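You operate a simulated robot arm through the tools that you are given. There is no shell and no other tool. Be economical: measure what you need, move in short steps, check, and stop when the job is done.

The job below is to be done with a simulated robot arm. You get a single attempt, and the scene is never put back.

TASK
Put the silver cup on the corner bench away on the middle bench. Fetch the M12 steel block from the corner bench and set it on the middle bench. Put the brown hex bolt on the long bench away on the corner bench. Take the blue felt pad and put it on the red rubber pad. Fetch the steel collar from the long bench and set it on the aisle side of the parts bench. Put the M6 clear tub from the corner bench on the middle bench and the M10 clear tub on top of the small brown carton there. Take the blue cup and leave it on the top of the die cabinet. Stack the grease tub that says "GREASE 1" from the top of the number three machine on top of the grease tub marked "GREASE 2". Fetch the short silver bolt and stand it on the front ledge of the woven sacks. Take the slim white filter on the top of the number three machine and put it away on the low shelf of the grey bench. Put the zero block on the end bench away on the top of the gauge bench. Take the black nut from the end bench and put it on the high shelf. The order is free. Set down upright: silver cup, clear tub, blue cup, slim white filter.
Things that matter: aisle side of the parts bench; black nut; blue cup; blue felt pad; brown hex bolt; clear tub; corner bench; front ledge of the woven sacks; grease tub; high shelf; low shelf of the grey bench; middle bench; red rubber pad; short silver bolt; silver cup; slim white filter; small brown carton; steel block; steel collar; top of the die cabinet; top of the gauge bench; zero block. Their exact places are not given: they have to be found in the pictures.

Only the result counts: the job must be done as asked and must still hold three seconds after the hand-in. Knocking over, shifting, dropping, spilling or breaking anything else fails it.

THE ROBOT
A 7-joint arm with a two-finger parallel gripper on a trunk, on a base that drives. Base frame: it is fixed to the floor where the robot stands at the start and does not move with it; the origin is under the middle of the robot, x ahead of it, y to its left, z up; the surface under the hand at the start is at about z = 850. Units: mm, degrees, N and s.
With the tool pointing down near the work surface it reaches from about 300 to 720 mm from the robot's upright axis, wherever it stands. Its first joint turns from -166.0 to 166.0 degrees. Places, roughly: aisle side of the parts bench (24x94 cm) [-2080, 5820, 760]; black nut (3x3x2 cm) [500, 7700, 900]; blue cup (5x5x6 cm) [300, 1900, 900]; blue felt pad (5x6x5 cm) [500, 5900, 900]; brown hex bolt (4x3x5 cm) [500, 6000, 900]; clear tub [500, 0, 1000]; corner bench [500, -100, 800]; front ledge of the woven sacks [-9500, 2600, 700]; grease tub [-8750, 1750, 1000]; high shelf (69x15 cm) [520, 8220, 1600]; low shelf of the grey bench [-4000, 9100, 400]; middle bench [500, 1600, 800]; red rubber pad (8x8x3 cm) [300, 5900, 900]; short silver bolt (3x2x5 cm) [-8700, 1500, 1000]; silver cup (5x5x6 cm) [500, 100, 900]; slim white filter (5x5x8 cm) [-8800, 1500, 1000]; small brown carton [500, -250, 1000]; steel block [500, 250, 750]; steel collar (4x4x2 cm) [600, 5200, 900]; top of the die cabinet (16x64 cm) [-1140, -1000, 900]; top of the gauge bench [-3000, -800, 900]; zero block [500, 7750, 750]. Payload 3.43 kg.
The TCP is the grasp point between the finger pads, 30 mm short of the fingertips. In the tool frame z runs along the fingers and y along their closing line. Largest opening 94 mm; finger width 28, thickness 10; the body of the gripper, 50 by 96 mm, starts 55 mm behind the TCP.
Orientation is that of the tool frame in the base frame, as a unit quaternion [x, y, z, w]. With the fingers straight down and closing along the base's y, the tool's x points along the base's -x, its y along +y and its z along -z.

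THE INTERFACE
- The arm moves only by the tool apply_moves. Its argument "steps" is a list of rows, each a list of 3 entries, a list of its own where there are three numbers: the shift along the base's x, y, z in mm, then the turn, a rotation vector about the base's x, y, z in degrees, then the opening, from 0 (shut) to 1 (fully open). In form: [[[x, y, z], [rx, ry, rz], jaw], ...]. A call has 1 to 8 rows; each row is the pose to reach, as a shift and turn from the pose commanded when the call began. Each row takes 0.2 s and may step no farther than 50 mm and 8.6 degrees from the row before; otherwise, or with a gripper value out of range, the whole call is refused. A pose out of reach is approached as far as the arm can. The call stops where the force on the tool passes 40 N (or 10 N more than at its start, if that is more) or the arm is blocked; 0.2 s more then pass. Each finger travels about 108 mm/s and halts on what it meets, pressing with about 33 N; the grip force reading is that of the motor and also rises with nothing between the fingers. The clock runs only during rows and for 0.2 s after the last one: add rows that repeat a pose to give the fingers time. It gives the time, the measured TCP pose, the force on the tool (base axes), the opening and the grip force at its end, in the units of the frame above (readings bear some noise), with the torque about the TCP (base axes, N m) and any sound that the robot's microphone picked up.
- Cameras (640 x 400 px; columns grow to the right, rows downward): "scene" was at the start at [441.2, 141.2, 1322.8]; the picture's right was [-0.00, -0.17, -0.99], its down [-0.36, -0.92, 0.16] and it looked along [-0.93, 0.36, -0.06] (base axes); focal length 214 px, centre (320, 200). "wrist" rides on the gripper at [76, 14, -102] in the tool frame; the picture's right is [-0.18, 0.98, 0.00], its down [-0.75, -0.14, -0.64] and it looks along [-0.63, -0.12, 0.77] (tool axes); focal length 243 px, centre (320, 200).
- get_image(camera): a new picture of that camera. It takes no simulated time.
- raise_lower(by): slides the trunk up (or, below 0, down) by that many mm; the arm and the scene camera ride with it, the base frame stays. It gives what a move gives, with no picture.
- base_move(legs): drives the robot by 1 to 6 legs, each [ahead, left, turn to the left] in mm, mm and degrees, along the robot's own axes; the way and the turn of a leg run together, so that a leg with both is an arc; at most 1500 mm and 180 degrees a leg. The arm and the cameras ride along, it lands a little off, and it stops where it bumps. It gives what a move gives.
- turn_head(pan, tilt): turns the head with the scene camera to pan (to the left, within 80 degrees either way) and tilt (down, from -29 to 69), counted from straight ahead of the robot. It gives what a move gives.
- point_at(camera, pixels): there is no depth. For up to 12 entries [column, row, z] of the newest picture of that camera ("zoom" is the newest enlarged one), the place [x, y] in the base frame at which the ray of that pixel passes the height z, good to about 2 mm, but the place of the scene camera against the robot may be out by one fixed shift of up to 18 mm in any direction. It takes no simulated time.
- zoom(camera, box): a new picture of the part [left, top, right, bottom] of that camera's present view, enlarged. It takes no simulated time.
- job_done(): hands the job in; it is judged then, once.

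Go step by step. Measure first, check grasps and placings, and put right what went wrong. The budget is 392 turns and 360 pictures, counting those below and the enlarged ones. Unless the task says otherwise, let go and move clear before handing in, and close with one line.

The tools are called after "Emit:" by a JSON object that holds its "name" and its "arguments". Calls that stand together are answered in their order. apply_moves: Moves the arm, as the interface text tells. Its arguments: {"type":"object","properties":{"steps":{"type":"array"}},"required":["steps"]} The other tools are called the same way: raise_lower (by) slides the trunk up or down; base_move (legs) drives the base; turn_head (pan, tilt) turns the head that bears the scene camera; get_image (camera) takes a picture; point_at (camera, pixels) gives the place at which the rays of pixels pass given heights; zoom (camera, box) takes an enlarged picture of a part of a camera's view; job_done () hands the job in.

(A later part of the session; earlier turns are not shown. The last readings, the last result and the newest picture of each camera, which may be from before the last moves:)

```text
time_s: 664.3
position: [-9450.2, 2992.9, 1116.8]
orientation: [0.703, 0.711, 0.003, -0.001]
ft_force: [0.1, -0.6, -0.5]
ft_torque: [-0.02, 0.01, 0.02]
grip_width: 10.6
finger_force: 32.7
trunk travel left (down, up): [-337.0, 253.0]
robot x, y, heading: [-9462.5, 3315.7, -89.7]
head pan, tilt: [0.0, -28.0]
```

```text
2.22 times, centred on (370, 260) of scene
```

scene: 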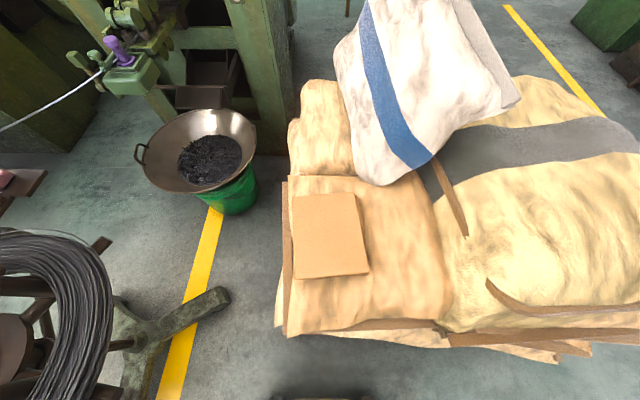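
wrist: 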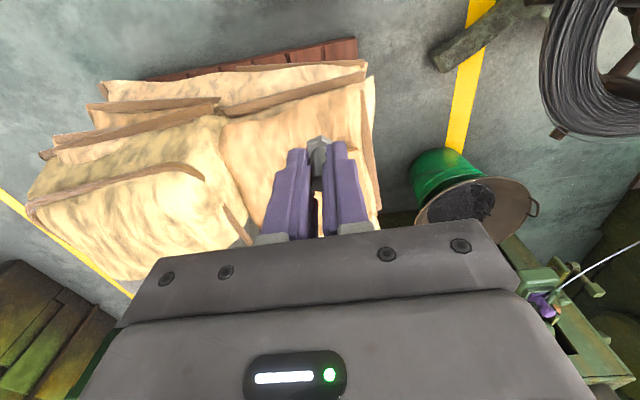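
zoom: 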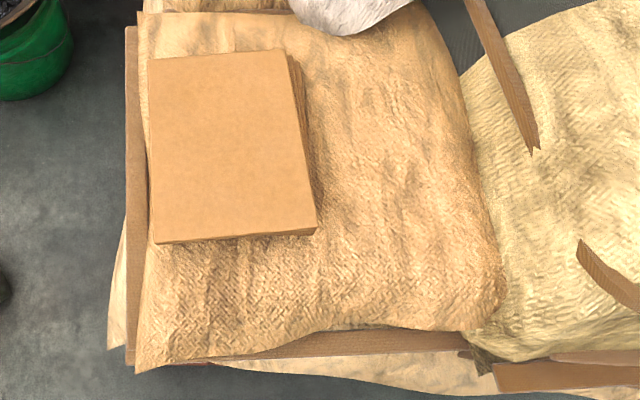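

I'll use the strip in front of the cardboard, around (-9480,2815), where the head has clearance. Move above it.

Emit:
{"name": "apply_moves", "arguments": {"steps": [[[-10, -45, 0], [0, 0, 0], 0], [[-20, -90, 0], [0, 0, 0], 0], [[-30, -135, 0], [0, 0, 0], 0], [[-30, -178, -20], [0, 0, 0], 0], [[-30, -178, -70], [0, 0, 0], 0], [[-30, -178, -120], [0, 0, 0], 0], [[-30, -178, -170], [0, 0, 0], 0], [[-30, -178, -220], [0, 0, 0], 0]]}}

Emit:
{"name": "get_image", "arguments": {"camera": "wrist"}}

Emit:
{"name": "turn_head", "arguments": {"pan": 0, "tilt": 40}}

Emit:
{"name": "get_image", "arguments": {"camera": "scene"}}

```text
time_s: 666.1
position: [-9478.9, 2813.5, 895.6]
orientation: [0.703, 0.711, 0.003, 0.0]
ft_force: [-0.3, -0.2, -0.4]
ft_torque: [-0.04, -0.01, -0.01]
grip_width: 10.3
finger_force: 33.2
trunk travel left (down, up): [-337.0, 253.0]
robot x, y, heading: [-9461.0, 3322.2, -89.7]
head pan, tilt: [0.0, -28.0]
```

```text
129 pictures are left
```

wrist: 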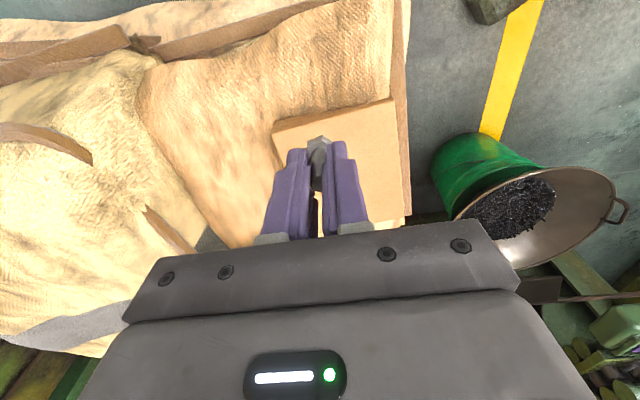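

```text
time_s: 667.5
position: [-9478.8, 2813.1, 896.6]
orientation: [0.704, 0.711, 0.002, -0.002]
ft_force: [-0.1, 0.4, -0.7]
ft_torque: [0.02, 0.0, 0.0]
grip_width: 10.4
finger_force: 33.1
trunk travel left (down, up): [-337.0, 253.0]
robot x, y, heading: [-9461.4, 3318.1, -89.5]
head pan, tilt: [0.0, 40.0]
```

```text
128 pictures are left
```

scene: 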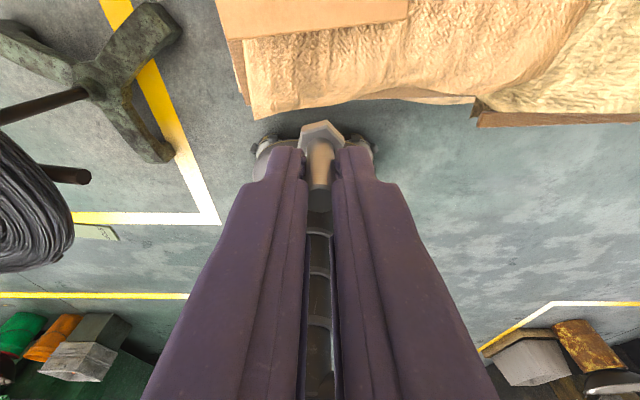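

Emit:
{"name": "point_at", "arguments": {"camera": "wrist", "pixels": [[273, 128, 712], [393, 100, 712], [335, 2, 690], [200, 35, 690], [320, 70, 690], [393, 100, 700], [273, 128, 700], [300, 60, 690]]}}

```text
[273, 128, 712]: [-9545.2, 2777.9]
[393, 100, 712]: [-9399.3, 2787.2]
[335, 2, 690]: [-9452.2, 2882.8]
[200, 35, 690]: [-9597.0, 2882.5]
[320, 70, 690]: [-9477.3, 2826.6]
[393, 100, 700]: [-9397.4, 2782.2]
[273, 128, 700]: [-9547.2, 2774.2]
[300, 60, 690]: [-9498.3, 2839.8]
```

Strip y 2781-2882; target (-9479,2825). Descend.

Emit:
{"name": "apply_moves", "arguments": {"steps": [[[0, 12, -45], [0, 0, 0], 0], [[0, 12, -90], [0, 0, 0], 0], [[0, 12, -125], [0, 0, 0], 0], [[0, 12, -132], [0, 0, 0], 0], [[0, 12, -138], [0, 0, 0], 0], [[0, 12, -142], [0, 0, 0], 0], [[0, 12, -146], [0, 0, 0], 0]]}}

Emit:
{"name": "get_image", "arguments": {"camera": "wrist"}}

Emit:
{"name": "get_image", "arguments": {"camera": "scene"}}

```text
time_s: 669.1
position: [-9480.4, 2825.1, 750.8]
orientation: [0.704, 0.71, 0.003, -0.002]
ft_force: [-0.6, 0.1, 0.2]
ft_torque: [-0.03, -0.04, -0.02]
grip_width: 10.6
finger_force: 33.0
trunk travel left (down, up): [-337.0, 253.0]
robot x, y, heading: [-9461.2, 3319.4, -89.6]
head pan, tilt: [0.0, 40.0]
```

```text
127 pictures are left
```

wrist: 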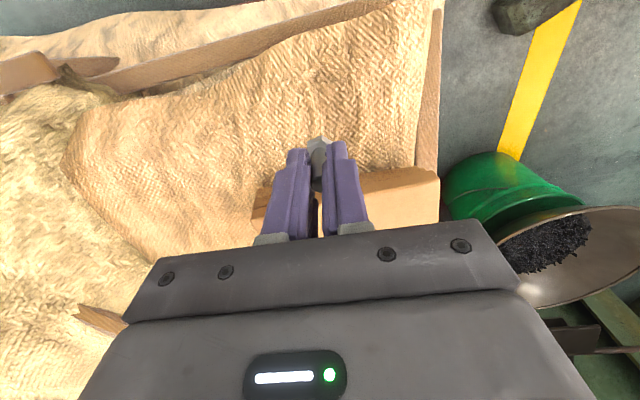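

```text
126 pictures are left
```

scene: 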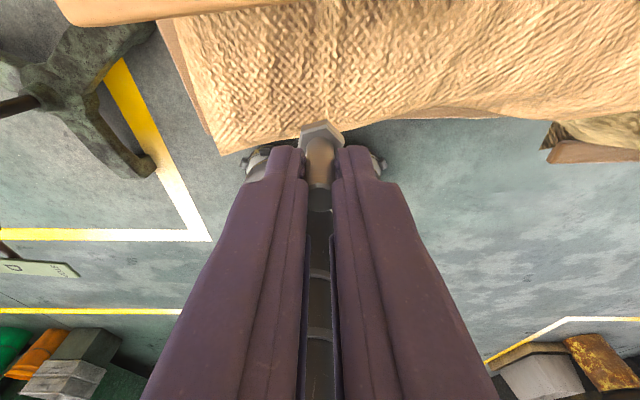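

Emit:
{"name": "apply_moves", "arguments": {"steps": [[[0, 0, -4], [0, 0, 0], 0], [[0, 0, -8], [0, 0, 0], 0], [[0, 0, -12], [0, 0, 0], 0], [[0, 0, -15], [0, 0, 0], 0], [[0, 0, -18], [0, 0, 0], 0], [[0, 0, -21], [0, 0, 0], 0], [[0, 0, -24], [0, 0, 0], 0], [[0, 0, -27], [0, 0, 0], 0]]}}

Emit:
{"name": "get_image", "arguments": {"camera": "wrist"}}

Emit:
{"name": "get_image", "arguments": {"camera": "scene"}}

```text
time_s: 670.9
position: [-9480.3, 2827.8, 722.2]
orientation: [0.704, 0.711, 0.002, -0.002]
ft_force: [0.1, -0.3, -0.5]
ft_torque: [-0.03, 0.0, 0.03]
grip_width: 10.6
finger_force: 32.9
trunk travel left (down, up): [-337.0, 253.0]
robot x, y, heading: [-9458.6, 3320.1, -89.6]
head pan, tilt: [0.0, 40.0]
```

```text
125 pictures are left
```

wrist: 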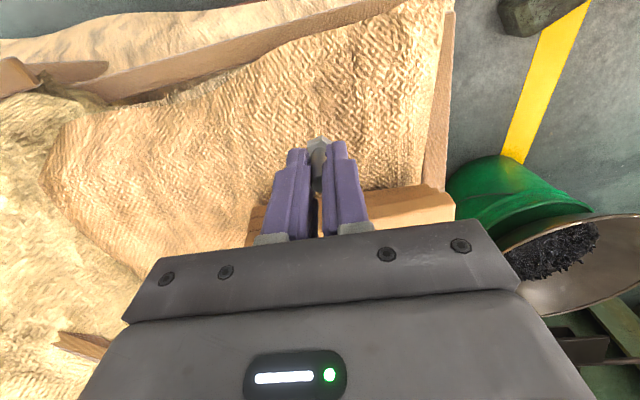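

```text
124 pictures are left
```

scene: 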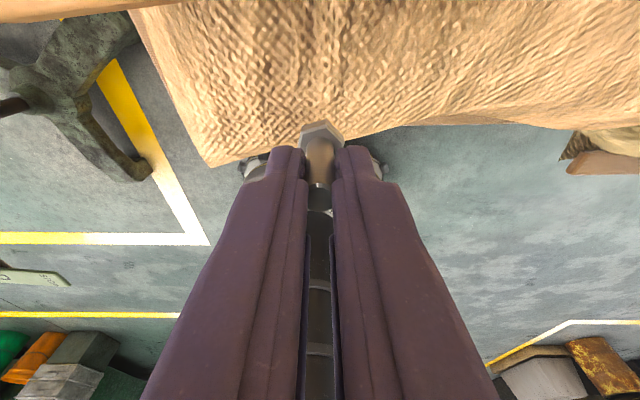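

Surface is lower than thought. Continue down, drifting 10 mm inward.

Emit:
{"name": "apply_moves", "arguments": {"steps": [[[0, -5, -5], [0, 0, 0], 0], [[0, -10, -10], [0, 0, 0], 0], [[0, -10, -15], [0, 0, 0], 0], [[0, -10, -20], [0, 0, 0], 0], [[0, -10, -24], [0, 0, 0], 0], [[0, -10, -28], [0, 0, 0], 0], [[0, -10, -32], [0, 0, 0], 0], [[0, -10, -36], [0, 0, 0], 0]]}}

Emit:
{"name": "get_image", "arguments": {"camera": "wrist"}}

Emit:
{"name": "get_image", "arguments": {"camera": "scene"}}

```text
time_s: 672.2
position: [-9480.0, 2817.5, 701.9]
orientation: [0.703, 0.711, 0.002, 0.0]
ft_force: [0.7, 8.1, 24.8]
ft_torque: [0.33, 0.03, -0.03]
grip_width: 10.5
finger_force: 33.1
trunk travel left (down, up): [-337.0, 253.0]
robot x, y, heading: [-9460.1, 3323.8, -89.6]
head pan, tilt: [0.0, 40.0]
stopped in row 6: the force on the tool passed its limit at 47 N (the readings are from after the stop); the commanded pose is now the measured one
```

```text
123 pictures are left
```

wrist: 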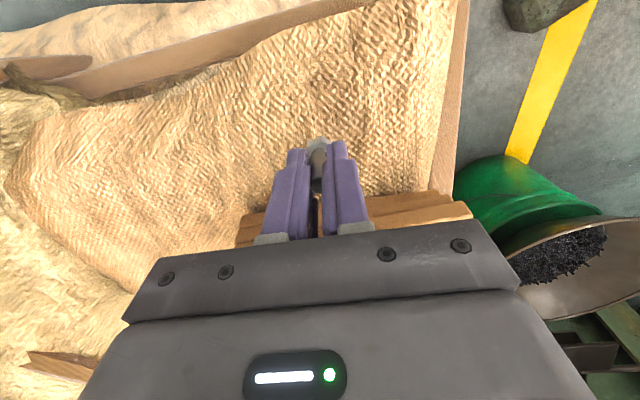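

```text
122 pictures are left
```

scene: 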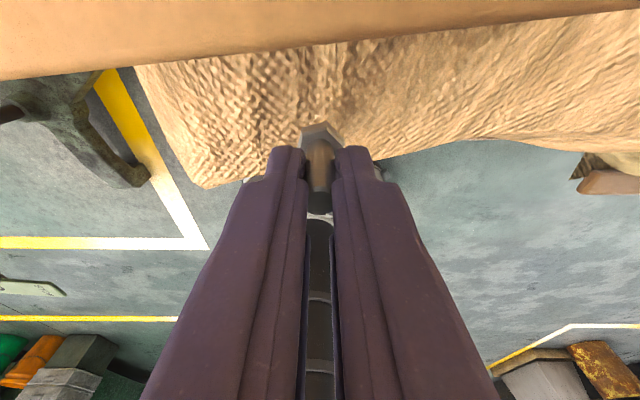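

Contact at TCP 702 (surface ≈652). Ease 1 mm, open slightly and look before withdrawing.

Emit:
{"name": "apply_moves", "arguments": {"steps": [[[0, 0, 1], [0, 0, 0], 0], [[0, 0, 1], [0, 0, 0], 0.25], [[0, 0, 1], [0, 0, 0], 0.25]]}}

Emit:
{"name": "get_image", "arguments": {"camera": "wrist"}}

Emit:
{"name": "get_image", "arguments": {"camera": "scene"}}

```text
time_s: 673.0
position: [-9479.4, 2816.0, 700.7]
orientation: [0.704, 0.711, 0.001, 0.001]
ft_force: [-0.7, -0.6, -0.6]
ft_torque: [0.02, 0.04, -0.02]
grip_width: 23.6
finger_force: 0.0
trunk travel left (down, up): [-337.0, 253.0]
robot x, y, heading: [-9458.8, 3318.9, -89.7]
head pan, tilt: [0.0, 40.0]
```

```text
121 pictures are left
```

wrist: 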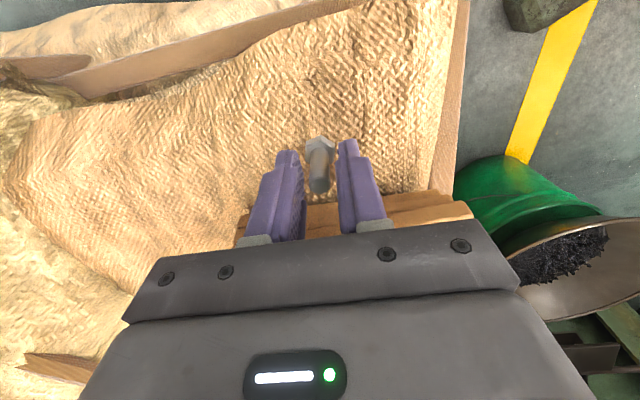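

```text
120 pictures are left
```

scene: 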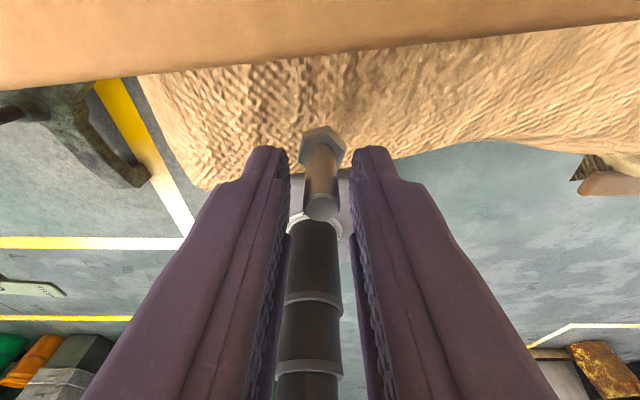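

The bolt stands. Open a bit more and rise straight up.

Emit:
{"name": "apply_moves", "arguments": {"steps": [[[0, 0, 0], [0, 0, 0], 0.45], [[0, 0, 0], [0, 0, 0], 0.45], [[0, 0, 40], [0, 0, 0], 0.45], [[0, 0, 90], [0, 0, 0], 0.45], [[0, 0, 140], [0, 0, 0], 0.45], [[0, 20, 185], [0, 0, 0], 0.6], [[0, 50, 220], [0, 0, 0], 1]]}}

Emit:
{"name": "get_image", "arguments": {"camera": "wrist"}}

```text
time_s: 674.6
position: [-9479.6, 2867.7, 921.1]
orientation: [0.704, 0.711, 0.002, -0.001]
ft_force: [-0.2, -0.3, -0.1]
ft_torque: [-0.01, -0.02, 0.0]
grip_width: 93.8
finger_force: 0.0
trunk travel left (down, up): [-337.0, 253.0]
robot x, y, heading: [-9463.7, 3320.6, -89.7]
head pan, tilt: [0.0, 40.0]
```

```text
119 pictures are left
```

wrist: 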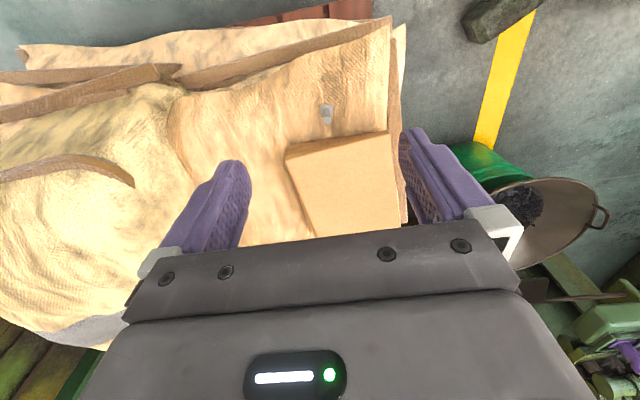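

The bolt stands on the ledge. Return to machine 3 for the white filter.

Emit:
{"name": "apply_moves", "arguments": {"steps": [[[0, 40, 25], [0, 0, 0], 1], [[0, 80, 50], [0, 0, 0], 1], [[0, 110, 90], [0, 0, 0], 1], [[0, 125, 135], [0, 0, 0], 1], [[0, 125, 180], [0, 0, 0], 1]]}}

Emit:
{"name": "raise_lower", "arguments": {"by": 250}}

Emit:
{"name": "turn_head", "arguments": {"pan": 0, "tilt": 0}}

Emit:
{"name": "base_move", "arguments": {"legs": [[-900, 0, 0], [0, 0, 90], [1370, 0, 0], [0, 0, -90], [1400, 0, 0], [1050, 0, 0]]}}

Emit:
{"name": "get_image", "arguments": {"camera": "scene"}}

```text
time_s: 675.8
position: [-9479.2, 2990.9, 1102.9]
orientation: [0.704, 0.71, 0.003, -0.001]
ft_force: [-0.4, 0.8, 0.0]
ft_torque: [-0.03, 0.02, -0.01]
grip_width: 94.2
finger_force: 0.1
trunk travel left (down, up): [-337.0, 253.0]
robot x, y, heading: [-9459.1, 3322.3, -89.5]
head pan, tilt: [0.0, 40.0]
```

```text
time_s: 678.4
position: [-9477.6, 2989.7, 1352.5]
orientation: [0.703, 0.711, 0.002, -0.001]
ft_force: [-0.5, -0.6, 0.6]
ft_torque: [-0.03, 0.01, 0.02]
grip_width: 93.8
finger_force: 0.1
trunk travel left (down, up): [-587.0, 3.0]
robot x, y, heading: [-9463.3, 3319.1, -89.5]
head pan, tilt: [0.0, 40.0]
```

```text
time_s: 679.4
position: [-9477.9, 2989.9, 1352.6]
orientation: [0.703, 0.711, 0.002, -0.001]
ft_force: [-0.3, 0.0, -0.9]
ft_torque: [0.0, 0.01, -0.01]
grip_width: 93.9
finger_force: 0.1
trunk travel left (down, up): [-587.0, 3.0]
robot x, y, heading: [-9463.2, 3316.7, -89.6]
head pan, tilt: [0.0, 0.0]
```

```text
time_s: 709.6
position: [-8075.7, 1439.2, 1353.0]
orientation: [0.692, 0.722, 0.002, -0.001]
ft_force: [0.0, 0.1, -0.5]
ft_torque: [0.0, -0.03, -0.01]
grip_width: 94.1
finger_force: 0.0
trunk travel left (down, up): [-587.0, 3.0]
robot x, y, heading: [-8068.9, 1772.6, -87.8]
head pan, tilt: [0.0, 0.0]
```

```text
118 pictures are left
```

scene: 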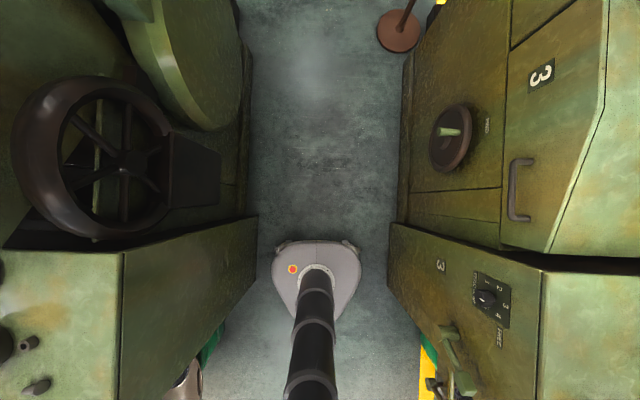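

Emit:
{"name": "base_move", "arguments": {"legs": [[0, 0, -92.2], [120, 140, 0]]}}

Emit:
{"name": "apply_moves", "arguments": {"steps": [[[-45, -5, -10], [0, 0, 0], 1], [[-90, -15, -20], [0, 0, 0], 1], [[-130, -25, -40], [0, 0, 0], 1], [[-155, -35, -80], [0, 0, 0], 1], [[-160, -35, -130], [0, 0, 0], 1], [[-160, -35, -160], [0, 0, 0], 1]]}}

Emit:
{"name": "get_image", "arguments": {"camera": "wrist"}}

```text
time_s: 715.1
position: [-8521.7, 1651.7, 1351.8]
orientation: [1.0, 0.001, 0.002, 0.0]
ft_force: [0.2, -0.6, -0.2]
ft_torque: [0.03, -0.02, -0.02]
grip_width: 94.3
finger_force: 0.1
trunk travel left (down, up): [-587.0, 3.0]
robot x, y, heading: [-8189.0, 1629.4, 179.7]
head pan, tilt: [0.0, 0.0]
```

```text
refused: row 5 steps farther than a row can; nothing moved
```

```text
117 pictures are left
```

wrist: 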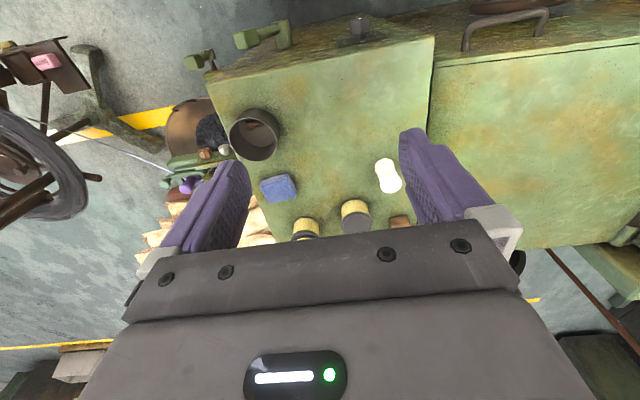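

Emit:
{"name": "apply_moves", "arguments": {"steps": [[[-40, -20, 0], [0, 0, 0], 1], [[-80, -40, 0], [0, 0, 0], 1], [[-120, -60, 0], [0, 0, 0], 1], [[-155, -80, -20], [0, 0, 0], 1], [[-165, -90, -65], [0, 0, 0], 1], [[-165, -90, -112], [0, 0, 0], 1], [[-165, -90, -160], [0, 0, 0], 1], [[-165, -90, -200], [0, 0, 0], 1]]}}

Emit:
{"name": "get_image", "arguments": {"camera": "wrist"}}

```text
time_s: 716.9
position: [-8686.7, 1562.1, 1153.6]
orientation: [1.0, 0.002, 0.002, 0.001]
ft_force: [0.0, 0.3, 0.5]
ft_torque: [0.01, -0.01, -0.03]
grip_width: 94.2
finger_force: 0.1
trunk travel left (down, up): [-587.0, 3.0]
robot x, y, heading: [-8187.9, 1634.5, 179.7]
head pan, tilt: [0.0, 0.0]
```

```text
116 pictures are left
```

wrist: 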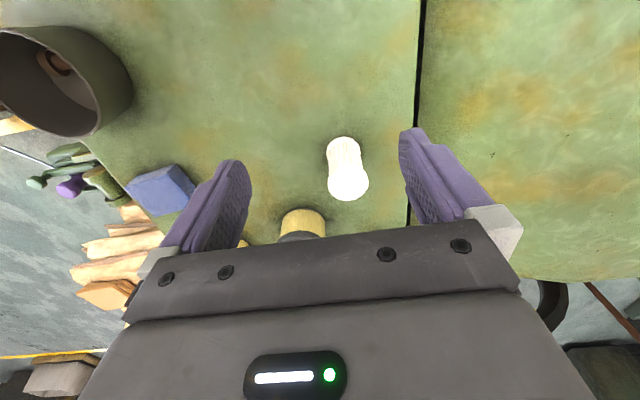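

Emit:
{"name": "point_at", "arguments": {"camera": "wrist", "pixels": [[347, 182, 1047], [327, 183, 1047], [369, 181, 1047], [343, 138, 967], [344, 148, 967], [347, 182, 1040]]}}

```text
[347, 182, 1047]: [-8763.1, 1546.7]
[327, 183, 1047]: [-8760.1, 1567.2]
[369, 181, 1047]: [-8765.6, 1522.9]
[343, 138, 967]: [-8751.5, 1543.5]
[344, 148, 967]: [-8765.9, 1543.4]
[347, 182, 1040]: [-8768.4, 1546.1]
```

Filter centre ≈ (-8768,1545). Move over and descend to 1070, check.

Emit:
{"name": "apply_moves", "arguments": {"steps": [[[-40, -8, 0], [0, 0, 0], 1], [[-81, -16, 0], [0, 0, 0], 1], [[-81, -16, -45], [0, 0, 0], 1], [[-81, -16, -75], [0, 0, 0], 1]]}}

Emit:
{"name": "get_image", "arguments": {"camera": "wrist"}}

```text
time_s: 717.9
position: [-8767.6, 1546.7, 1078.4]
orientation: [1.0, 0.001, 0.001, 0.001]
ft_force: [0.2, 0.4, -0.7]
ft_torque: [-0.04, 0.01, -0.02]
grip_width: 93.8
finger_force: 0.1
trunk travel left (down, up): [-587.0, 3.0]
robot x, y, heading: [-8189.2, 1633.0, 180.0]
head pan, tilt: [0.0, 0.0]
```

```text
115 pictures are left
```

wrist: 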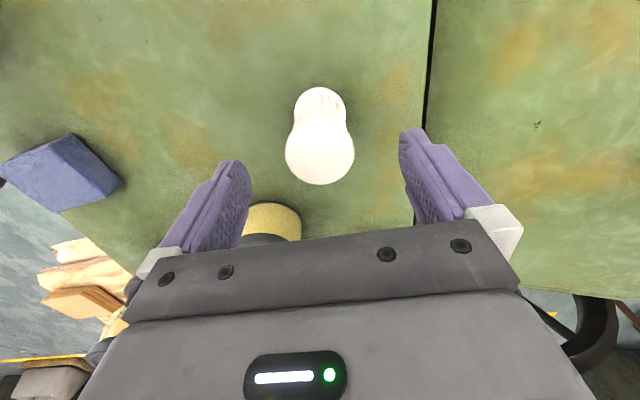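

Emit:
{"name": "point_at", "arguments": {"camera": "wrist", "pixels": [[320, 152, 1047], [320, 152, 1035], [285, 155, 1040], [355, 150, 1040], [320, 88, 967]]}}

Emit:
{"name": "apply_moves", "arguments": {"steps": [[[0, -1, -35], [0, 0, 0], 1], [[0, -1, -65], [0, 0, 0], 1], [[0, -1, -70], [0, 0, 0], 1]]}}

Emit:
{"name": "get_image", "arguments": {"camera": "wrist"}}

```text
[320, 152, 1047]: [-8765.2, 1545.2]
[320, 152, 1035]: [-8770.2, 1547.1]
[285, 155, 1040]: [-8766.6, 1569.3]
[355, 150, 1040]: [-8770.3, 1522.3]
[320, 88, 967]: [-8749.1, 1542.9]
```

```text
time_s: 718.7
position: [-8768.0, 1546.3, 1007.3]
orientation: [1.0, 0.001, 0.002, 0.001]
ft_force: [-0.9, -1.2, 0.4]
ft_torque: [-0.04, 0.0, 0.03]
grip_width: 94.1
finger_force: 0.1
trunk travel left (down, up): [-587.0, 3.0]
robot x, y, heading: [-8191.2, 1635.2, 180.0]
head pan, tilt: [0.0, 0.0]
```

```text
114 pictures are left
```

wrist: 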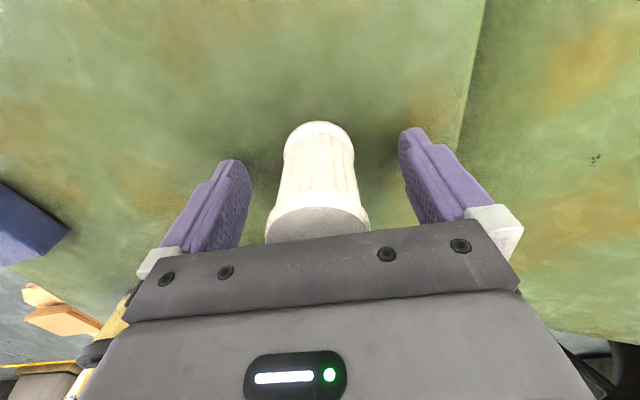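

Filter sits between the fingers. Close and lift.

Emit:
{"name": "apply_moves", "arguments": {"steps": [[[0, 0, 0], [0, 0, 0], 0], [[0, 0, 0], [0, 0, 0], 0], [[0, 0, 0], [0, 0, 0], 0], [[0, 0, 40], [0, 0, 0], 0], [[0, 0, 90], [0, 0, 0], 0], [[0, 0, 140], [0, 0, 0], 0], [[0, 0, 190], [0, 0, 0], 0], [[0, 0, 240], [0, 0, 0], 0]]}}

Emit:
{"name": "get_image", "arguments": {"camera": "wrist"}}

```text
time_s: 720.5
position: [-8762.8, 1545.4, 1247.7]
orientation: [1.0, 0.0, 0.002, 0.0]
ft_force: [0.6, 0.4, 0.7]
ft_torque: [-0.04, 0.02, 0.0]
grip_width: 43.0
finger_force: 32.2
trunk travel left (down, up): [-587.0, 3.0]
robot x, y, heading: [-8192.0, 1631.5, 180.2]
head pan, tilt: [0.0, 0.0]
```

```text
113 pictures are left
```

wrist: 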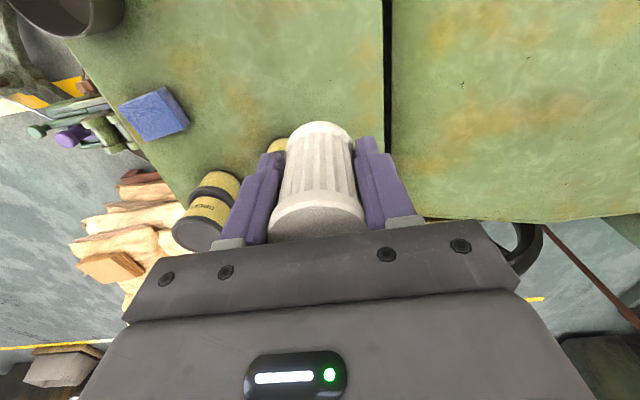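

Filter held. Exit the corridor and go east along the aisle to x≈-3100, then look north for a way to the grey bench.

Emit:
{"name": "apply_moves", "arguments": {"steps": [[[45, 10, 10], [0, 0, 0], 0], [[90, 20, 25], [0, 0, 0], 0], [[135, 35, 40], [0, 0, 0], 0], [[175, 50, 60], [0, 0, 0], 0], [[205, 65, 90], [0, 0, 0], 0], [[225, 80, 110], [0, 0, 0], 0]]}}

Emit:
{"name": "base_move", "arguments": {"legs": [[-130, -120, 0], [0, 0, -90], [1400, 0, 0], [1050, 0, 0], [0, 0, -90]]}}

Emit:
{"name": "base_move", "arguments": {"legs": [[1500, 0, 0], [1500, 0, 0], [1500, 0, 0], [500, 0, 0]]}}

Emit:
{"name": "turn_head", "arguments": {"pan": 60, "tilt": -20}}

Emit:
{"name": "get_image", "arguments": {"camera": "scene"}}

```text
time_s: 721.9
position: [-8537.9, 1627.2, 1357.9]
orientation: [1.0, 0.003, 0.0, 0.001]
ft_force: [-0.4, -0.4, -0.8]
ft_torque: [-0.02, 0.02, -0.03]
grip_width: 43.3
finger_force: 33.2
trunk travel left (down, up): [-587.0, 3.0]
robot x, y, heading: [-8188.5, 1629.9, 179.9]
head pan, tilt: [0.0, 0.0]
```

```text
time_s: 742.6
position: [-7663.8, 4210.2, 1356.8]
orientation: [-0.002, 1.0, 0.001, -0.001]
ft_force: [-0.4, -0.8, -0.5]
ft_torque: [0.01, 0.01, -0.02]
grip_width: 43.4
finger_force: 33.0
trunk travel left (down, up): [-587.0, 3.0]
robot x, y, heading: [-8013.5, 4199.9, 0.5]
head pan, tilt: [0.0, 0.0]
```

```text
time_s: 766.7
position: [-2644.5, 4136.9, 1355.2]
orientation: [0.012, 1.0, 0.001, -0.002]
ft_force: [-0.7, 0.1, -1.4]
ft_torque: [-0.01, 0.04, 0.02]
grip_width: 43.0
finger_force: 33.4
trunk travel left (down, up): [-587.0, 3.0]
robot x, y, heading: [-2994.9, 4142.6, -1.7]
head pan, tilt: [0.0, 0.0]
```

```text
time_s: 768.0
position: [-2645.6, 4137.1, 1356.3]
orientation: [0.013, 1.0, 0.001, -0.001]
ft_force: [0.2, 0.1, -0.1]
ft_torque: [0.03, 0.03, -0.05]
grip_width: 43.0
finger_force: 33.5
trunk travel left (down, up): [-587.0, 3.0]
robot x, y, heading: [-2995.2, 4140.6, -1.8]
head pan, tilt: [60.0, -20.0]
```

```text
112 pictures are left
```

scene: 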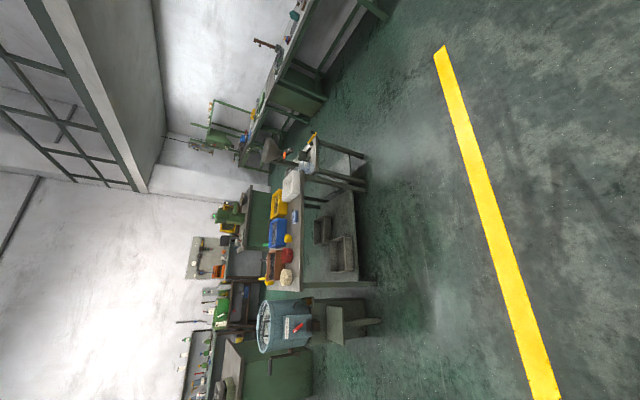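

Emit:
{"name": "base_move", "arguments": {"legs": [[0, 0, 91.7]]}}

Emit:
{"name": "turn_head", "arguments": {"pan": 0, "tilt": -28}}

Emit:
{"name": "get_image", "arguments": {"camera": "scene"}}

Emit:
{"name": "turn_head", "arguments": {"pan": 45, "tilt": -28}}

Emit:
{"name": "get_image", "arguments": {"camera": "scene"}}

```text
time_s: 772.2
position: [-2987.4, 4491.4, 1357.8]
orientation: [-0.694, 0.72, 0.0, -0.001]
ft_force: [0.3, -0.5, -0.5]
ft_torque: [-0.01, -0.02, 0.01]
grip_width: 43.0
finger_force: 32.8
trunk travel left (down, up): [-587.0, 3.0]
robot x, y, heading: [-2995.1, 4138.6, 87.7]
head pan, tilt: [60.0, -20.0]
```

```text
time_s: 773.5
position: [-2988.2, 4491.2, 1356.2]
orientation: [-0.693, 0.721, 0.0, -0.002]
ft_force: [0.2, 0.0, 0.0]
ft_torque: [0.01, -0.01, -0.01]
grip_width: 43.0
finger_force: 33.1
trunk travel left (down, up): [-587.0, 3.0]
robot x, y, heading: [-2996.6, 4139.3, 87.5]
head pan, tilt: [0.0, -28.0]
```

```text
111 pictures are left
```

scene: 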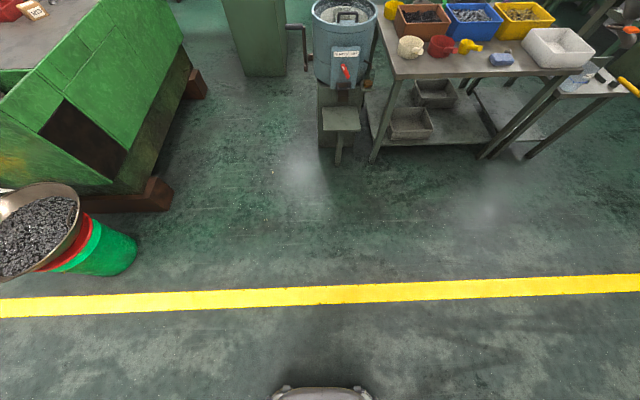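

```text
time_s: 774.6
position: [-2988.1, 4490.7, 1358.0]
orientation: [-0.693, 0.721, -0.001, -0.002]
ft_force: [0.2, 0.1, -0.5]
ft_torque: [0.0, 0.01, -0.02]
grip_width: 43.3
finger_force: 33.2
trunk travel left (down, up): [-587.0, 3.0]
robot x, y, heading: [-2998.8, 4139.5, 87.6]
head pan, tilt: [45.0, -28.0]
```

```text
110 pictures are left
```

scene: 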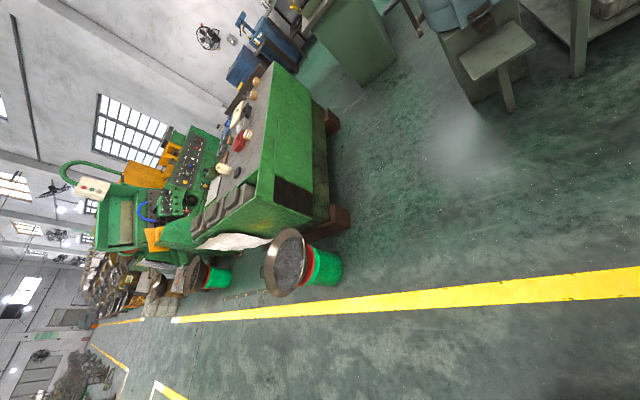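

A passage leads north between the green machine and the drum/cabinet. Measure it.

Emit:
{"name": "turn_head", "arguments": {"pan": 10, "tilt": -28}}

Emit:
{"name": "get_image", "arguments": {"camera": "scene"}}

```text
time_s: 775.6
position: [-2987.5, 4491.2, 1356.6]
orientation: [-0.693, 0.721, -0.001, -0.002]
ft_force: [-0.4, 0.3, -1.5]
ft_torque: [0.03, -0.02, 0.01]
grip_width: 43.2
finger_force: 33.3
trunk travel left (down, up): [-587.0, 3.0]
robot x, y, heading: [-2993.9, 4139.2, 87.5]
head pan, tilt: [10.0, -28.0]
```

```text
109 pictures are left
```

scene: 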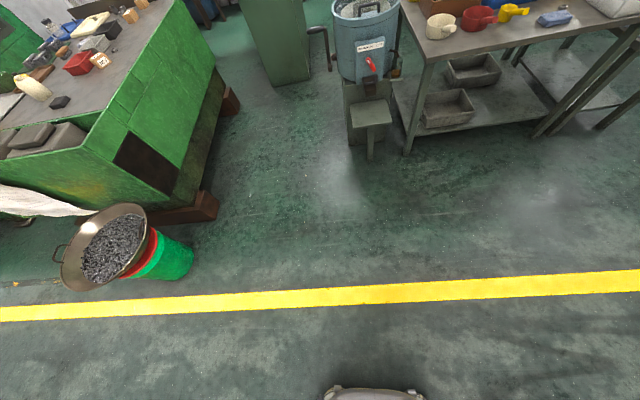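

Emit:
{"name": "point_at", "arguments": {"camera": "scene", "pixels": [[218, 212, 0], [240, 112, 0], [272, 85, 0], [308, 80, 0], [350, 145, 0], [218, 65, 900], [242, 10, 0], [195, 265, 0], [328, 70, 700]]}}

Emit:
{"name": "zoom", "arguments": {"camera": "scene", "box": [140, 0, 400, 150]}}

```text
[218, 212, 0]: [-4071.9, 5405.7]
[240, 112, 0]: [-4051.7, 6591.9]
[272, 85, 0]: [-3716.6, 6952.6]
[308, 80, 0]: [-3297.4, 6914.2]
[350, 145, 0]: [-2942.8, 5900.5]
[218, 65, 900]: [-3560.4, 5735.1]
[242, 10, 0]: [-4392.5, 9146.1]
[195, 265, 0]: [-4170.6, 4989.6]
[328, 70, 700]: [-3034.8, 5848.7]
```

```text
2.46 times, centred on (270, 75) of scene
```

zoom: 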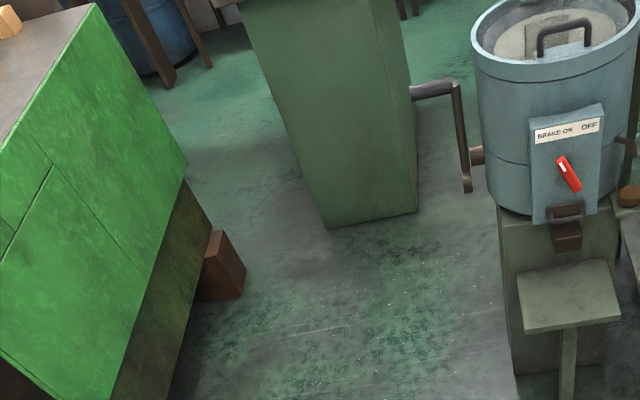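

Path: x≈-3500 north to y≈6300. Drive and look again.

Emit:
{"name": "base_move", "arguments": {"legs": [[0, 500, 2.4], [1500, 0, 0], [500, 0, 0]]}}

Emit:
{"name": "turn_head", "arguments": {"pan": 0, "tilt": -28}}

Emit:
{"name": "get_image", "arguments": {"camera": "scene"}}

```text
time_s: 788.2
position: [-3501.5, 6508.2, 1356.0]
orientation: [0.711, -0.703, 0.001, 0.002]
ft_force: [0.6, -1.0, -0.2]
ft_torque: [-0.03, 0.02, 0.01]
grip_width: 43.4
finger_force: 33.4
trunk travel left (down, up): [-587.0, 3.0]
robot x, y, heading: [-3491.8, 6158.1, 90.4]
head pan, tilt: [10.0, -28.0]
```

```text
time_s: 788.9
position: [-3501.3, 6507.8, 1356.6]
orientation: [0.712, -0.702, 0.001, 0.002]
ft_force: [0.7, 0.4, -0.3]
ft_torque: [-0.02, 0.02, 0.01]
grip_width: 43.5
finger_force: 32.5
trunk travel left (down, up): [-587.0, 3.0]
robot x, y, heading: [-3488.5, 6155.9, 90.5]
head pan, tilt: [0.0, -28.0]
```

```text
107 pictures are left
```

scene: 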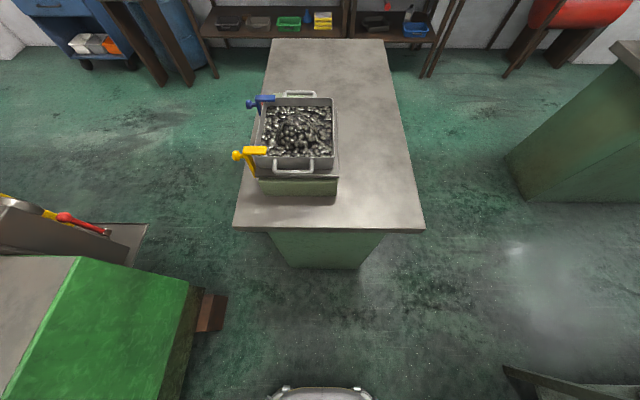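

Emit:
{"name": "point_at", "arguments": {"camera": "scene", "pixels": [[260, 38, 400], [330, 38, 400], [258, 23, 400], [425, 230, 900], [236, 228, 900], [265, 45, 900], [385, 42, 900], [215, 75, 0], [425, 75, 0], [512, 190, 0], [165, 80, 0]]}}

Emit:
{"name": "zoom", "arguments": {"camera": "scene", "box": [0, 0, 480, 100]}}

```text
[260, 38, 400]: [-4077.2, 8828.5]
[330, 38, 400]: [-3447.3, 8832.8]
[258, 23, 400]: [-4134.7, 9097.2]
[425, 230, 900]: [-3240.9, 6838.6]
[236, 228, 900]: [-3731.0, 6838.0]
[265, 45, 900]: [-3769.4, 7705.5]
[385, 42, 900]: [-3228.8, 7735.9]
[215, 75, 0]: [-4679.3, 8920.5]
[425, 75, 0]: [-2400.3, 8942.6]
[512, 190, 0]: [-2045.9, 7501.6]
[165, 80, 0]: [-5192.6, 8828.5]
```

```text
1.33 times, centred on (240, 50) of scene
```

zoom: 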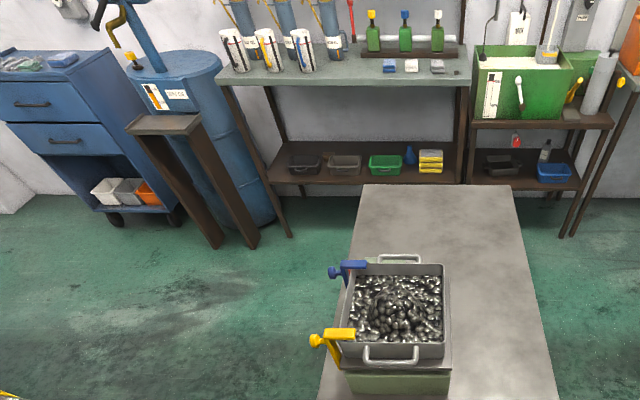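

The grey bench with its low brown shelf (black/brown/green boxes) is at the north wall. Under-top clearance means I must bring the filter in with a tilted tool, so I'll first regrasp it tilted on the free corner of the near grey-topped cabinet. Advance 250.

Emit:
{"name": "base_move", "arguments": {"legs": [[230, -60, 0]]}}

Emit:
{"name": "raise_lower", "arguments": {"by": -200}}

Emit:
{"name": "get_image", "arguments": {"camera": "wrist"}}

Emit:
{"name": "turn_head", "arguments": {"pan": -60, "tilt": -10}}

Emit:
{"name": "get_image", "arguments": {"camera": "scene"}}

```text
time_s: 790.7
position: [-3446.3, 6740.3, 1357.5]
orientation: [0.713, -0.701, 0.001, 0.001]
ft_force: [0.7, 0.2, -0.3]
ft_torque: [-0.02, 0.0, -0.01]
grip_width: 43.3
finger_force: 32.8
trunk travel left (down, up): [-587.0, 3.0]
robot x, y, heading: [-3439.2, 6389.1, 90.8]
head pan, tilt: [0.0, -28.0]
```

```text
time_s: 792.8
position: [-3446.7, 6739.4, 1156.1]
orientation: [0.713, -0.702, 0.001, 0.002]
ft_force: [-0.3, 0.5, -0.7]
ft_torque: [0.01, -0.02, 0.0]
grip_width: 43.2
finger_force: 32.6
trunk travel left (down, up): [-387.0, 203.0]
robot x, y, heading: [-3434.2, 6390.3, 90.7]
head pan, tilt: [0.0, -28.0]
```

```text
105 pictures are left
```

wrist: 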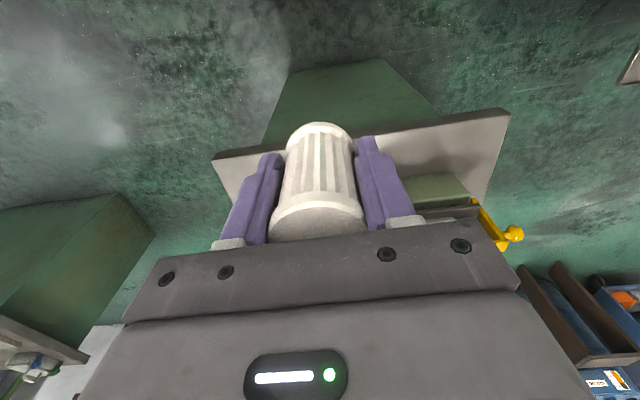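

```text
time_s: 794.1
position: [-3447.4, 6740.9, 1156.9]
orientation: [0.712, -0.702, 0.001, 0.002]
ft_force: [-0.3, 0.9, -0.6]
ft_torque: [0.0, -0.05, -0.03]
grip_width: 43.3
finger_force: 32.7
trunk travel left (down, up): [-387.0, 203.0]
robot x, y, heading: [-3431.5, 6390.9, 90.8]
head pan, tilt: [-60.0, -10.0]
```

```text
104 pictures are left
```

scene: 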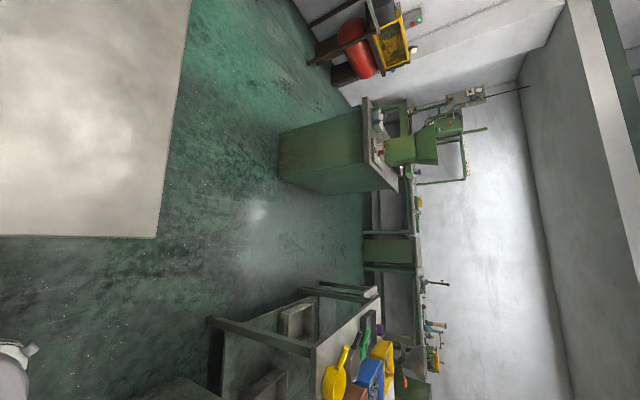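

Emit:
{"name": "point_at", "arguments": {"camera": "scene", "pixels": [[212, 318, 0], [280, 175, 0], [190, 5, 850], [157, 237, 850], [200, 390, 0], [157, 237, 900], [318, 350, 760]]}}

Emit:
{"name": "point_at", "arguments": {"camera": "wrist", "pixels": [[212, 155, 850], [509, 110, 850], [212, 155, 900], [509, 110, 900], [270, 135, 0], [440, 108, 0], [468, 190, 900]]}}

```text
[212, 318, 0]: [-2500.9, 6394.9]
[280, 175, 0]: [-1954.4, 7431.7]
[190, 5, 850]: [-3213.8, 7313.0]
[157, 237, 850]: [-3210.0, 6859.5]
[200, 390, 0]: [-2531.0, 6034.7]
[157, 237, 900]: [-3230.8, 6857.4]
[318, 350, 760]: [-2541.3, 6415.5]
```

```text
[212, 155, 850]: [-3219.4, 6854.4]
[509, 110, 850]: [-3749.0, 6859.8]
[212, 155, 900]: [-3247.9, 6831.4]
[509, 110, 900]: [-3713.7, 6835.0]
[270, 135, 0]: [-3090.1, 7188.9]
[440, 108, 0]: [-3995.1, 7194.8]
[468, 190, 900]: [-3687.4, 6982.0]
```

Bench top front edge at y≈6850, free on its right half. Place the filter at (-3350,6955) by feel.

Emit:
{"name": "apply_moves", "arguments": {"steps": [[[20, 45, 0], [0, 0, 0], 0], [[40, 90, 0], [0, 0, 0], 0], [[60, 135, 0], [0, 0, 0], 0], [[80, 180, 0], [0, 0, 0], 0], [[97, 215, -20], [0, 0, 0], 0], [[97, 215, -70], [0, 0, 0], 0], [[97, 215, -120], [0, 0, 0], 0], [[97, 215, -165], [0, 0, 0], 0]]}}

Emit:
{"name": "get_image", "arguments": {"camera": "wrist"}}

```text
time_s: 795.9
position: [-3351.4, 6953.5, 989.9]
orientation: [0.713, -0.701, 0.001, 0.002]
ft_force: [0.4, 0.2, -1.3]
ft_torque: [-0.02, -0.01, -0.01]
grip_width: 43.0
finger_force: 33.8
trunk travel left (down, up): [-387.0, 203.0]
robot x, y, heading: [-3438.1, 6390.4, 90.4]
head pan, tilt: [-60.0, -10.0]
```

```text
103 pictures are left
```

wrist: 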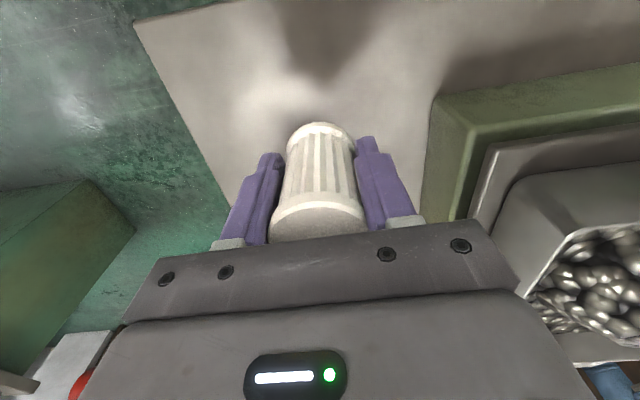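

Emit:
{"name": "apply_moves", "arguments": {"steps": [[[0, 0, -15], [0, 0, 0], 0], [[0, 0, -30], [0, 0, 0], 0], [[0, 0, -40], [0, 0, 0], 0], [[0, 0, -46], [0, 0, 0], 0], [[0, 0, -51], [0, 0, 0], 0], [[0, 0, -56], [0, 0, 0], 0], [[0, 0, -61], [0, 0, 0], 0], [[0, 0, -65], [0, 0, 0], 0]]}}

```text
time_s: 797.7
position: [-3349.1, 6954.5, 926.6]
orientation: [0.713, -0.702, 0.0, 0.002]
ft_force: [0.1, -0.7, -1.2]
ft_torque: [-0.01, 0.02, -0.01]
grip_width: 43.3
finger_force: 33.1
trunk travel left (down, up): [-387.0, 203.0]
robot x, y, heading: [-3432.7, 6390.9, 90.6]
head pan, tilt: [-60.0, -10.0]
```

Emit:
{"name": "apply_moves", "arguments": {"steps": [[[0, 0, -4], [0, 0, 0], 0], [[0, 0, -8], [0, 0, 0], 0], [[0, 0, -12], [0, 0, 0], 0], [[0, 0, -16], [0, 0, 0], 0], [[0, 0, -20], [0, 0, 0], 0], [[0, 0, -24], [0, 0, 0], 0], [[0, 0, -28], [0, 0, 0], 0], [[0, 0, -32], [0, 0, 0], 0]]}}

```text
time_s: 799.5
position: [-3349.2, 6954.7, 893.7]
orientation: [0.712, -0.702, 0.001, 0.001]
ft_force: [-0.2, 0.3, 0.2]
ft_torque: [0.02, 0.03, 0.04]
grip_width: 43.3
finger_force: 32.9
trunk travel left (down, up): [-387.0, 203.0]
robot x, y, heading: [-3435.8, 6389.4, 90.5]
head pan, tilt: [-60.0, -10.0]
```

Emit:
{"name": "apply_moves", "arguments": {"steps": [[[0, 0, -2], [0, 0, 0], 0], [[0, 0, -4], [0, 0, 0], 0], [[0, 0, -6], [0, 0, 0], 0]]}}

Emit:
{"name": "get_image", "arguments": {"camera": "wrist"}}

```text
time_s: 800.3
position: [-3350.0, 6955.0, 889.6]
orientation: [0.713, -0.701, 0.001, 0.001]
ft_force: [-0.5, 1.1, 0.2]
ft_torque: [0.0, -0.02, -0.02]
grip_width: 43.4
finger_force: 33.1
trunk travel left (down, up): [-387.0, 203.0]
robot x, y, heading: [-3435.8, 6392.5, 90.7]
head pan, tilt: [-60.0, -10.0]
```

```text
102 pictures are left
```

wrist: 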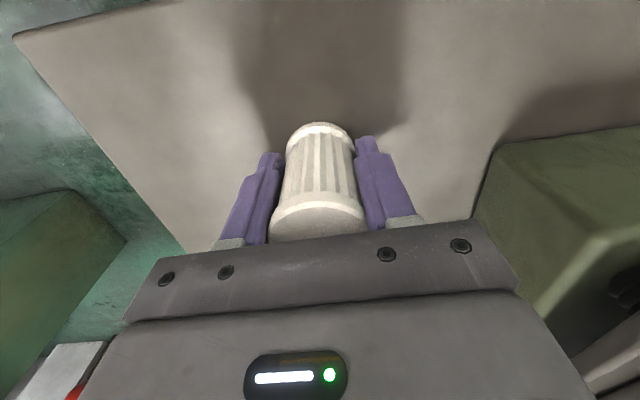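

Emit:
{"name": "apply_moves", "arguments": {"steps": [[[0, 0, -2], [0, 0, 0], 0], [[0, 0, -4], [0, 0, 0], 0], [[0, 0, -6], [0, 0, 0], 0], [[0, 0, -8], [0, 0, 0], 0], [[0, 0, -10], [0, 0, 0], 0], [[0, 0, -12], [0, 0, 0], 0]]}}

```text
time_s: 801.8
position: [-3348.5, 6955.0, 879.7]
orientation: [0.713, -0.701, -0.001, -0.001]
ft_force: [-0.8, -4.6, 19.0]
ft_torque: [-0.28, 0.21, 0.05]
grip_width: 43.3
finger_force: 32.9
trunk travel left (down, up): [-387.0, 203.0]
robot x, y, heading: [-3436.3, 6389.3, 90.8]
head pan, tilt: [-60.0, -10.0]
stopped in row 6: the force on the tool passed its limit at 42 N (the readings are from after the stop); the commanded pose is now the measured one
```

Contact: cabinet top ≈841. Release, rise and tilt the tool 45° forward for a tilted regrasp.

Emit:
{"name": "apply_moves", "arguments": {"steps": [[[0, 0, 0.7], [0, 0, 0], 0], [[0, 0, 0.7], [0, 0, 0], 1], [[0, 0, 0.7], [0, 0, 0], 1], [[0, 0, 0.7], [0, 0, 0], 1], [[0, 0, 40], [0, 0, 0], 1], [[0, 0, 85], [0, 0, 0], 1], [[0, 0, 125], [0, 0, 0], 1]]}}

Emit:
{"name": "apply_moves", "arguments": {"steps": [[[0, -20, 0], [8, 0, 0], 1], [[0, -40, 0], [16, 0, 0], 1], [[0, -60, 0], [24, 0, 0], 1], [[0, -80, 0], [32, 0, 0], 1], [[0, -100, 0], [40, 0, 0], 1], [[0, -115, 0], [45, 0, 0], 1]]}}

Emit:
{"name": "get_image", "arguments": {"camera": "wrist"}}

```text
time_s: 803.4
position: [-3349.6, 6954.6, 1003.1]
orientation: [0.713, -0.701, 0.0, 0.0]
ft_force: [0.0, 0.4, -0.4]
ft_torque: [0.01, 0.01, 0.0]
grip_width: 94.0
finger_force: 0.0
trunk travel left (down, up): [-387.0, 203.0]
robot x, y, heading: [-3433.7, 6385.4, 90.7]
head pan, tilt: [-60.0, -10.0]
```

```text
time_s: 804.8
position: [-3349.8, 6839.7, 1002.6]
orientation: [0.659, -0.648, -0.27, -0.272]
ft_force: [-0.9, 0.4, -0.5]
ft_torque: [0.05, 0.03, 0.0]
grip_width: 94.0
finger_force: 0.1
trunk travel left (down, up): [-387.0, 203.0]
robot x, y, heading: [-3435.0, 6388.1, 91.1]
head pan, tilt: [-60.0, -10.0]
```

```text
101 pictures are left
```

wrist: 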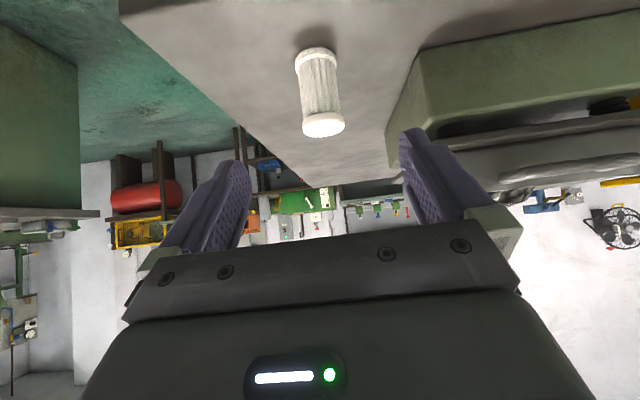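

Filter upright ahead. Advance along the tool direction to it.

Emit:
{"name": "apply_moves", "arguments": {"steps": [[[0, 30, -29], [0, 0, 0], 1], [[0, 60, -58], [0, 0, 0], 1], [[0, 90, -86], [0, 0, 0], 1]]}}

Emit:
{"name": "get_image", "arguments": {"camera": "wrist"}}

```text
time_s: 805.6
position: [-3349.8, 6933.6, 916.6]
orientation: [0.659, -0.649, -0.268, -0.271]
ft_force: [0.2, 0.7, 0.2]
ft_torque: [0.0, -0.02, -0.01]
grip_width: 93.9
finger_force: 0.1
trunk travel left (down, up): [-387.0, 203.0]
robot x, y, heading: [-3434.7, 6388.3, 90.6]
head pan, tilt: [-60.0, -10.0]
```

```text
100 pictures are left
```

wrist: 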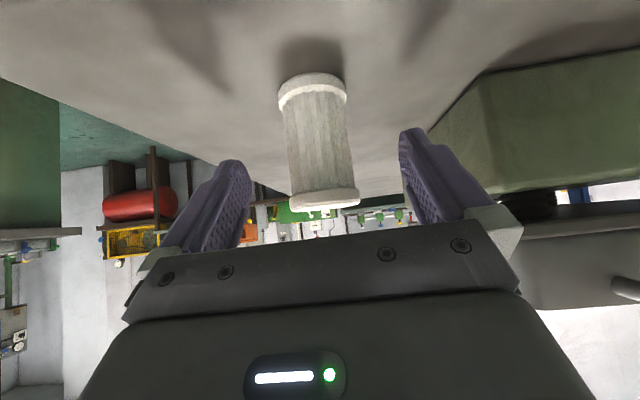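

Emit:
{"name": "apply_moves", "arguments": {"steps": [[[0, 12, -12], [0, 0, 0], 1], [[0, 20, -22], [0, 0, 0], 1], [[0, 20, -22], [0, 0, 0], 0], [[0, 20, -22], [0, 0, 0], 0], [[0, 20, -22], [0, 0, 0], 0]]}}

Emit:
{"name": "apply_moves", "arguments": {"steps": [[[0, 0, 30], [0, 0, 0], 0], [[0, 0, 70], [0, 0, 0], 0]]}}

Emit:
{"name": "get_image", "arguments": {"camera": "wrist"}}

```text
time_s: 806.8
position: [-3350.6, 6951.1, 894.0]
orientation: [0.658, -0.648, -0.269, -0.272]
ft_force: [0.6, 0.0, -0.2]
ft_torque: [0.02, 0.0, 0.04]
grip_width: 46.9
finger_force: 33.5
trunk travel left (down, up): [-387.0, 203.0]
robot x, y, heading: [-3434.3, 6390.8, 90.9]
head pan, tilt: [-60.0, -10.0]
```

```text
time_s: 807.4
position: [-3350.4, 6950.4, 964.4]
orientation: [0.658, -0.649, -0.268, -0.272]
ft_force: [-0.6, 0.1, -0.9]
ft_torque: [-0.02, 0.02, 0.01]
grip_width: 46.9
finger_force: 33.2
trunk travel left (down, up): [-387.0, 203.0]
robot x, y, heading: [-3432.8, 6389.0, 90.7]
head pan, tilt: [-60.0, -10.0]
```

```text
99 pictures are left
```

wrist: 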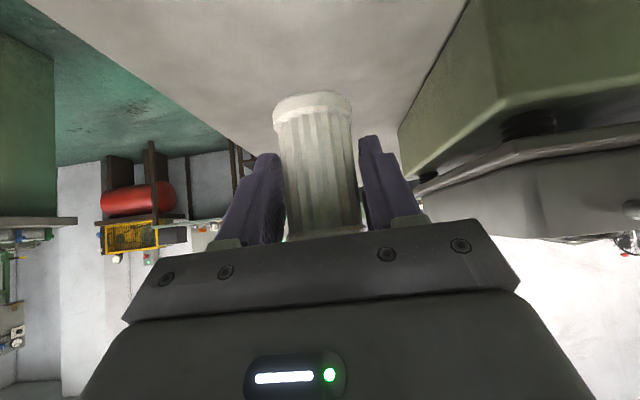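

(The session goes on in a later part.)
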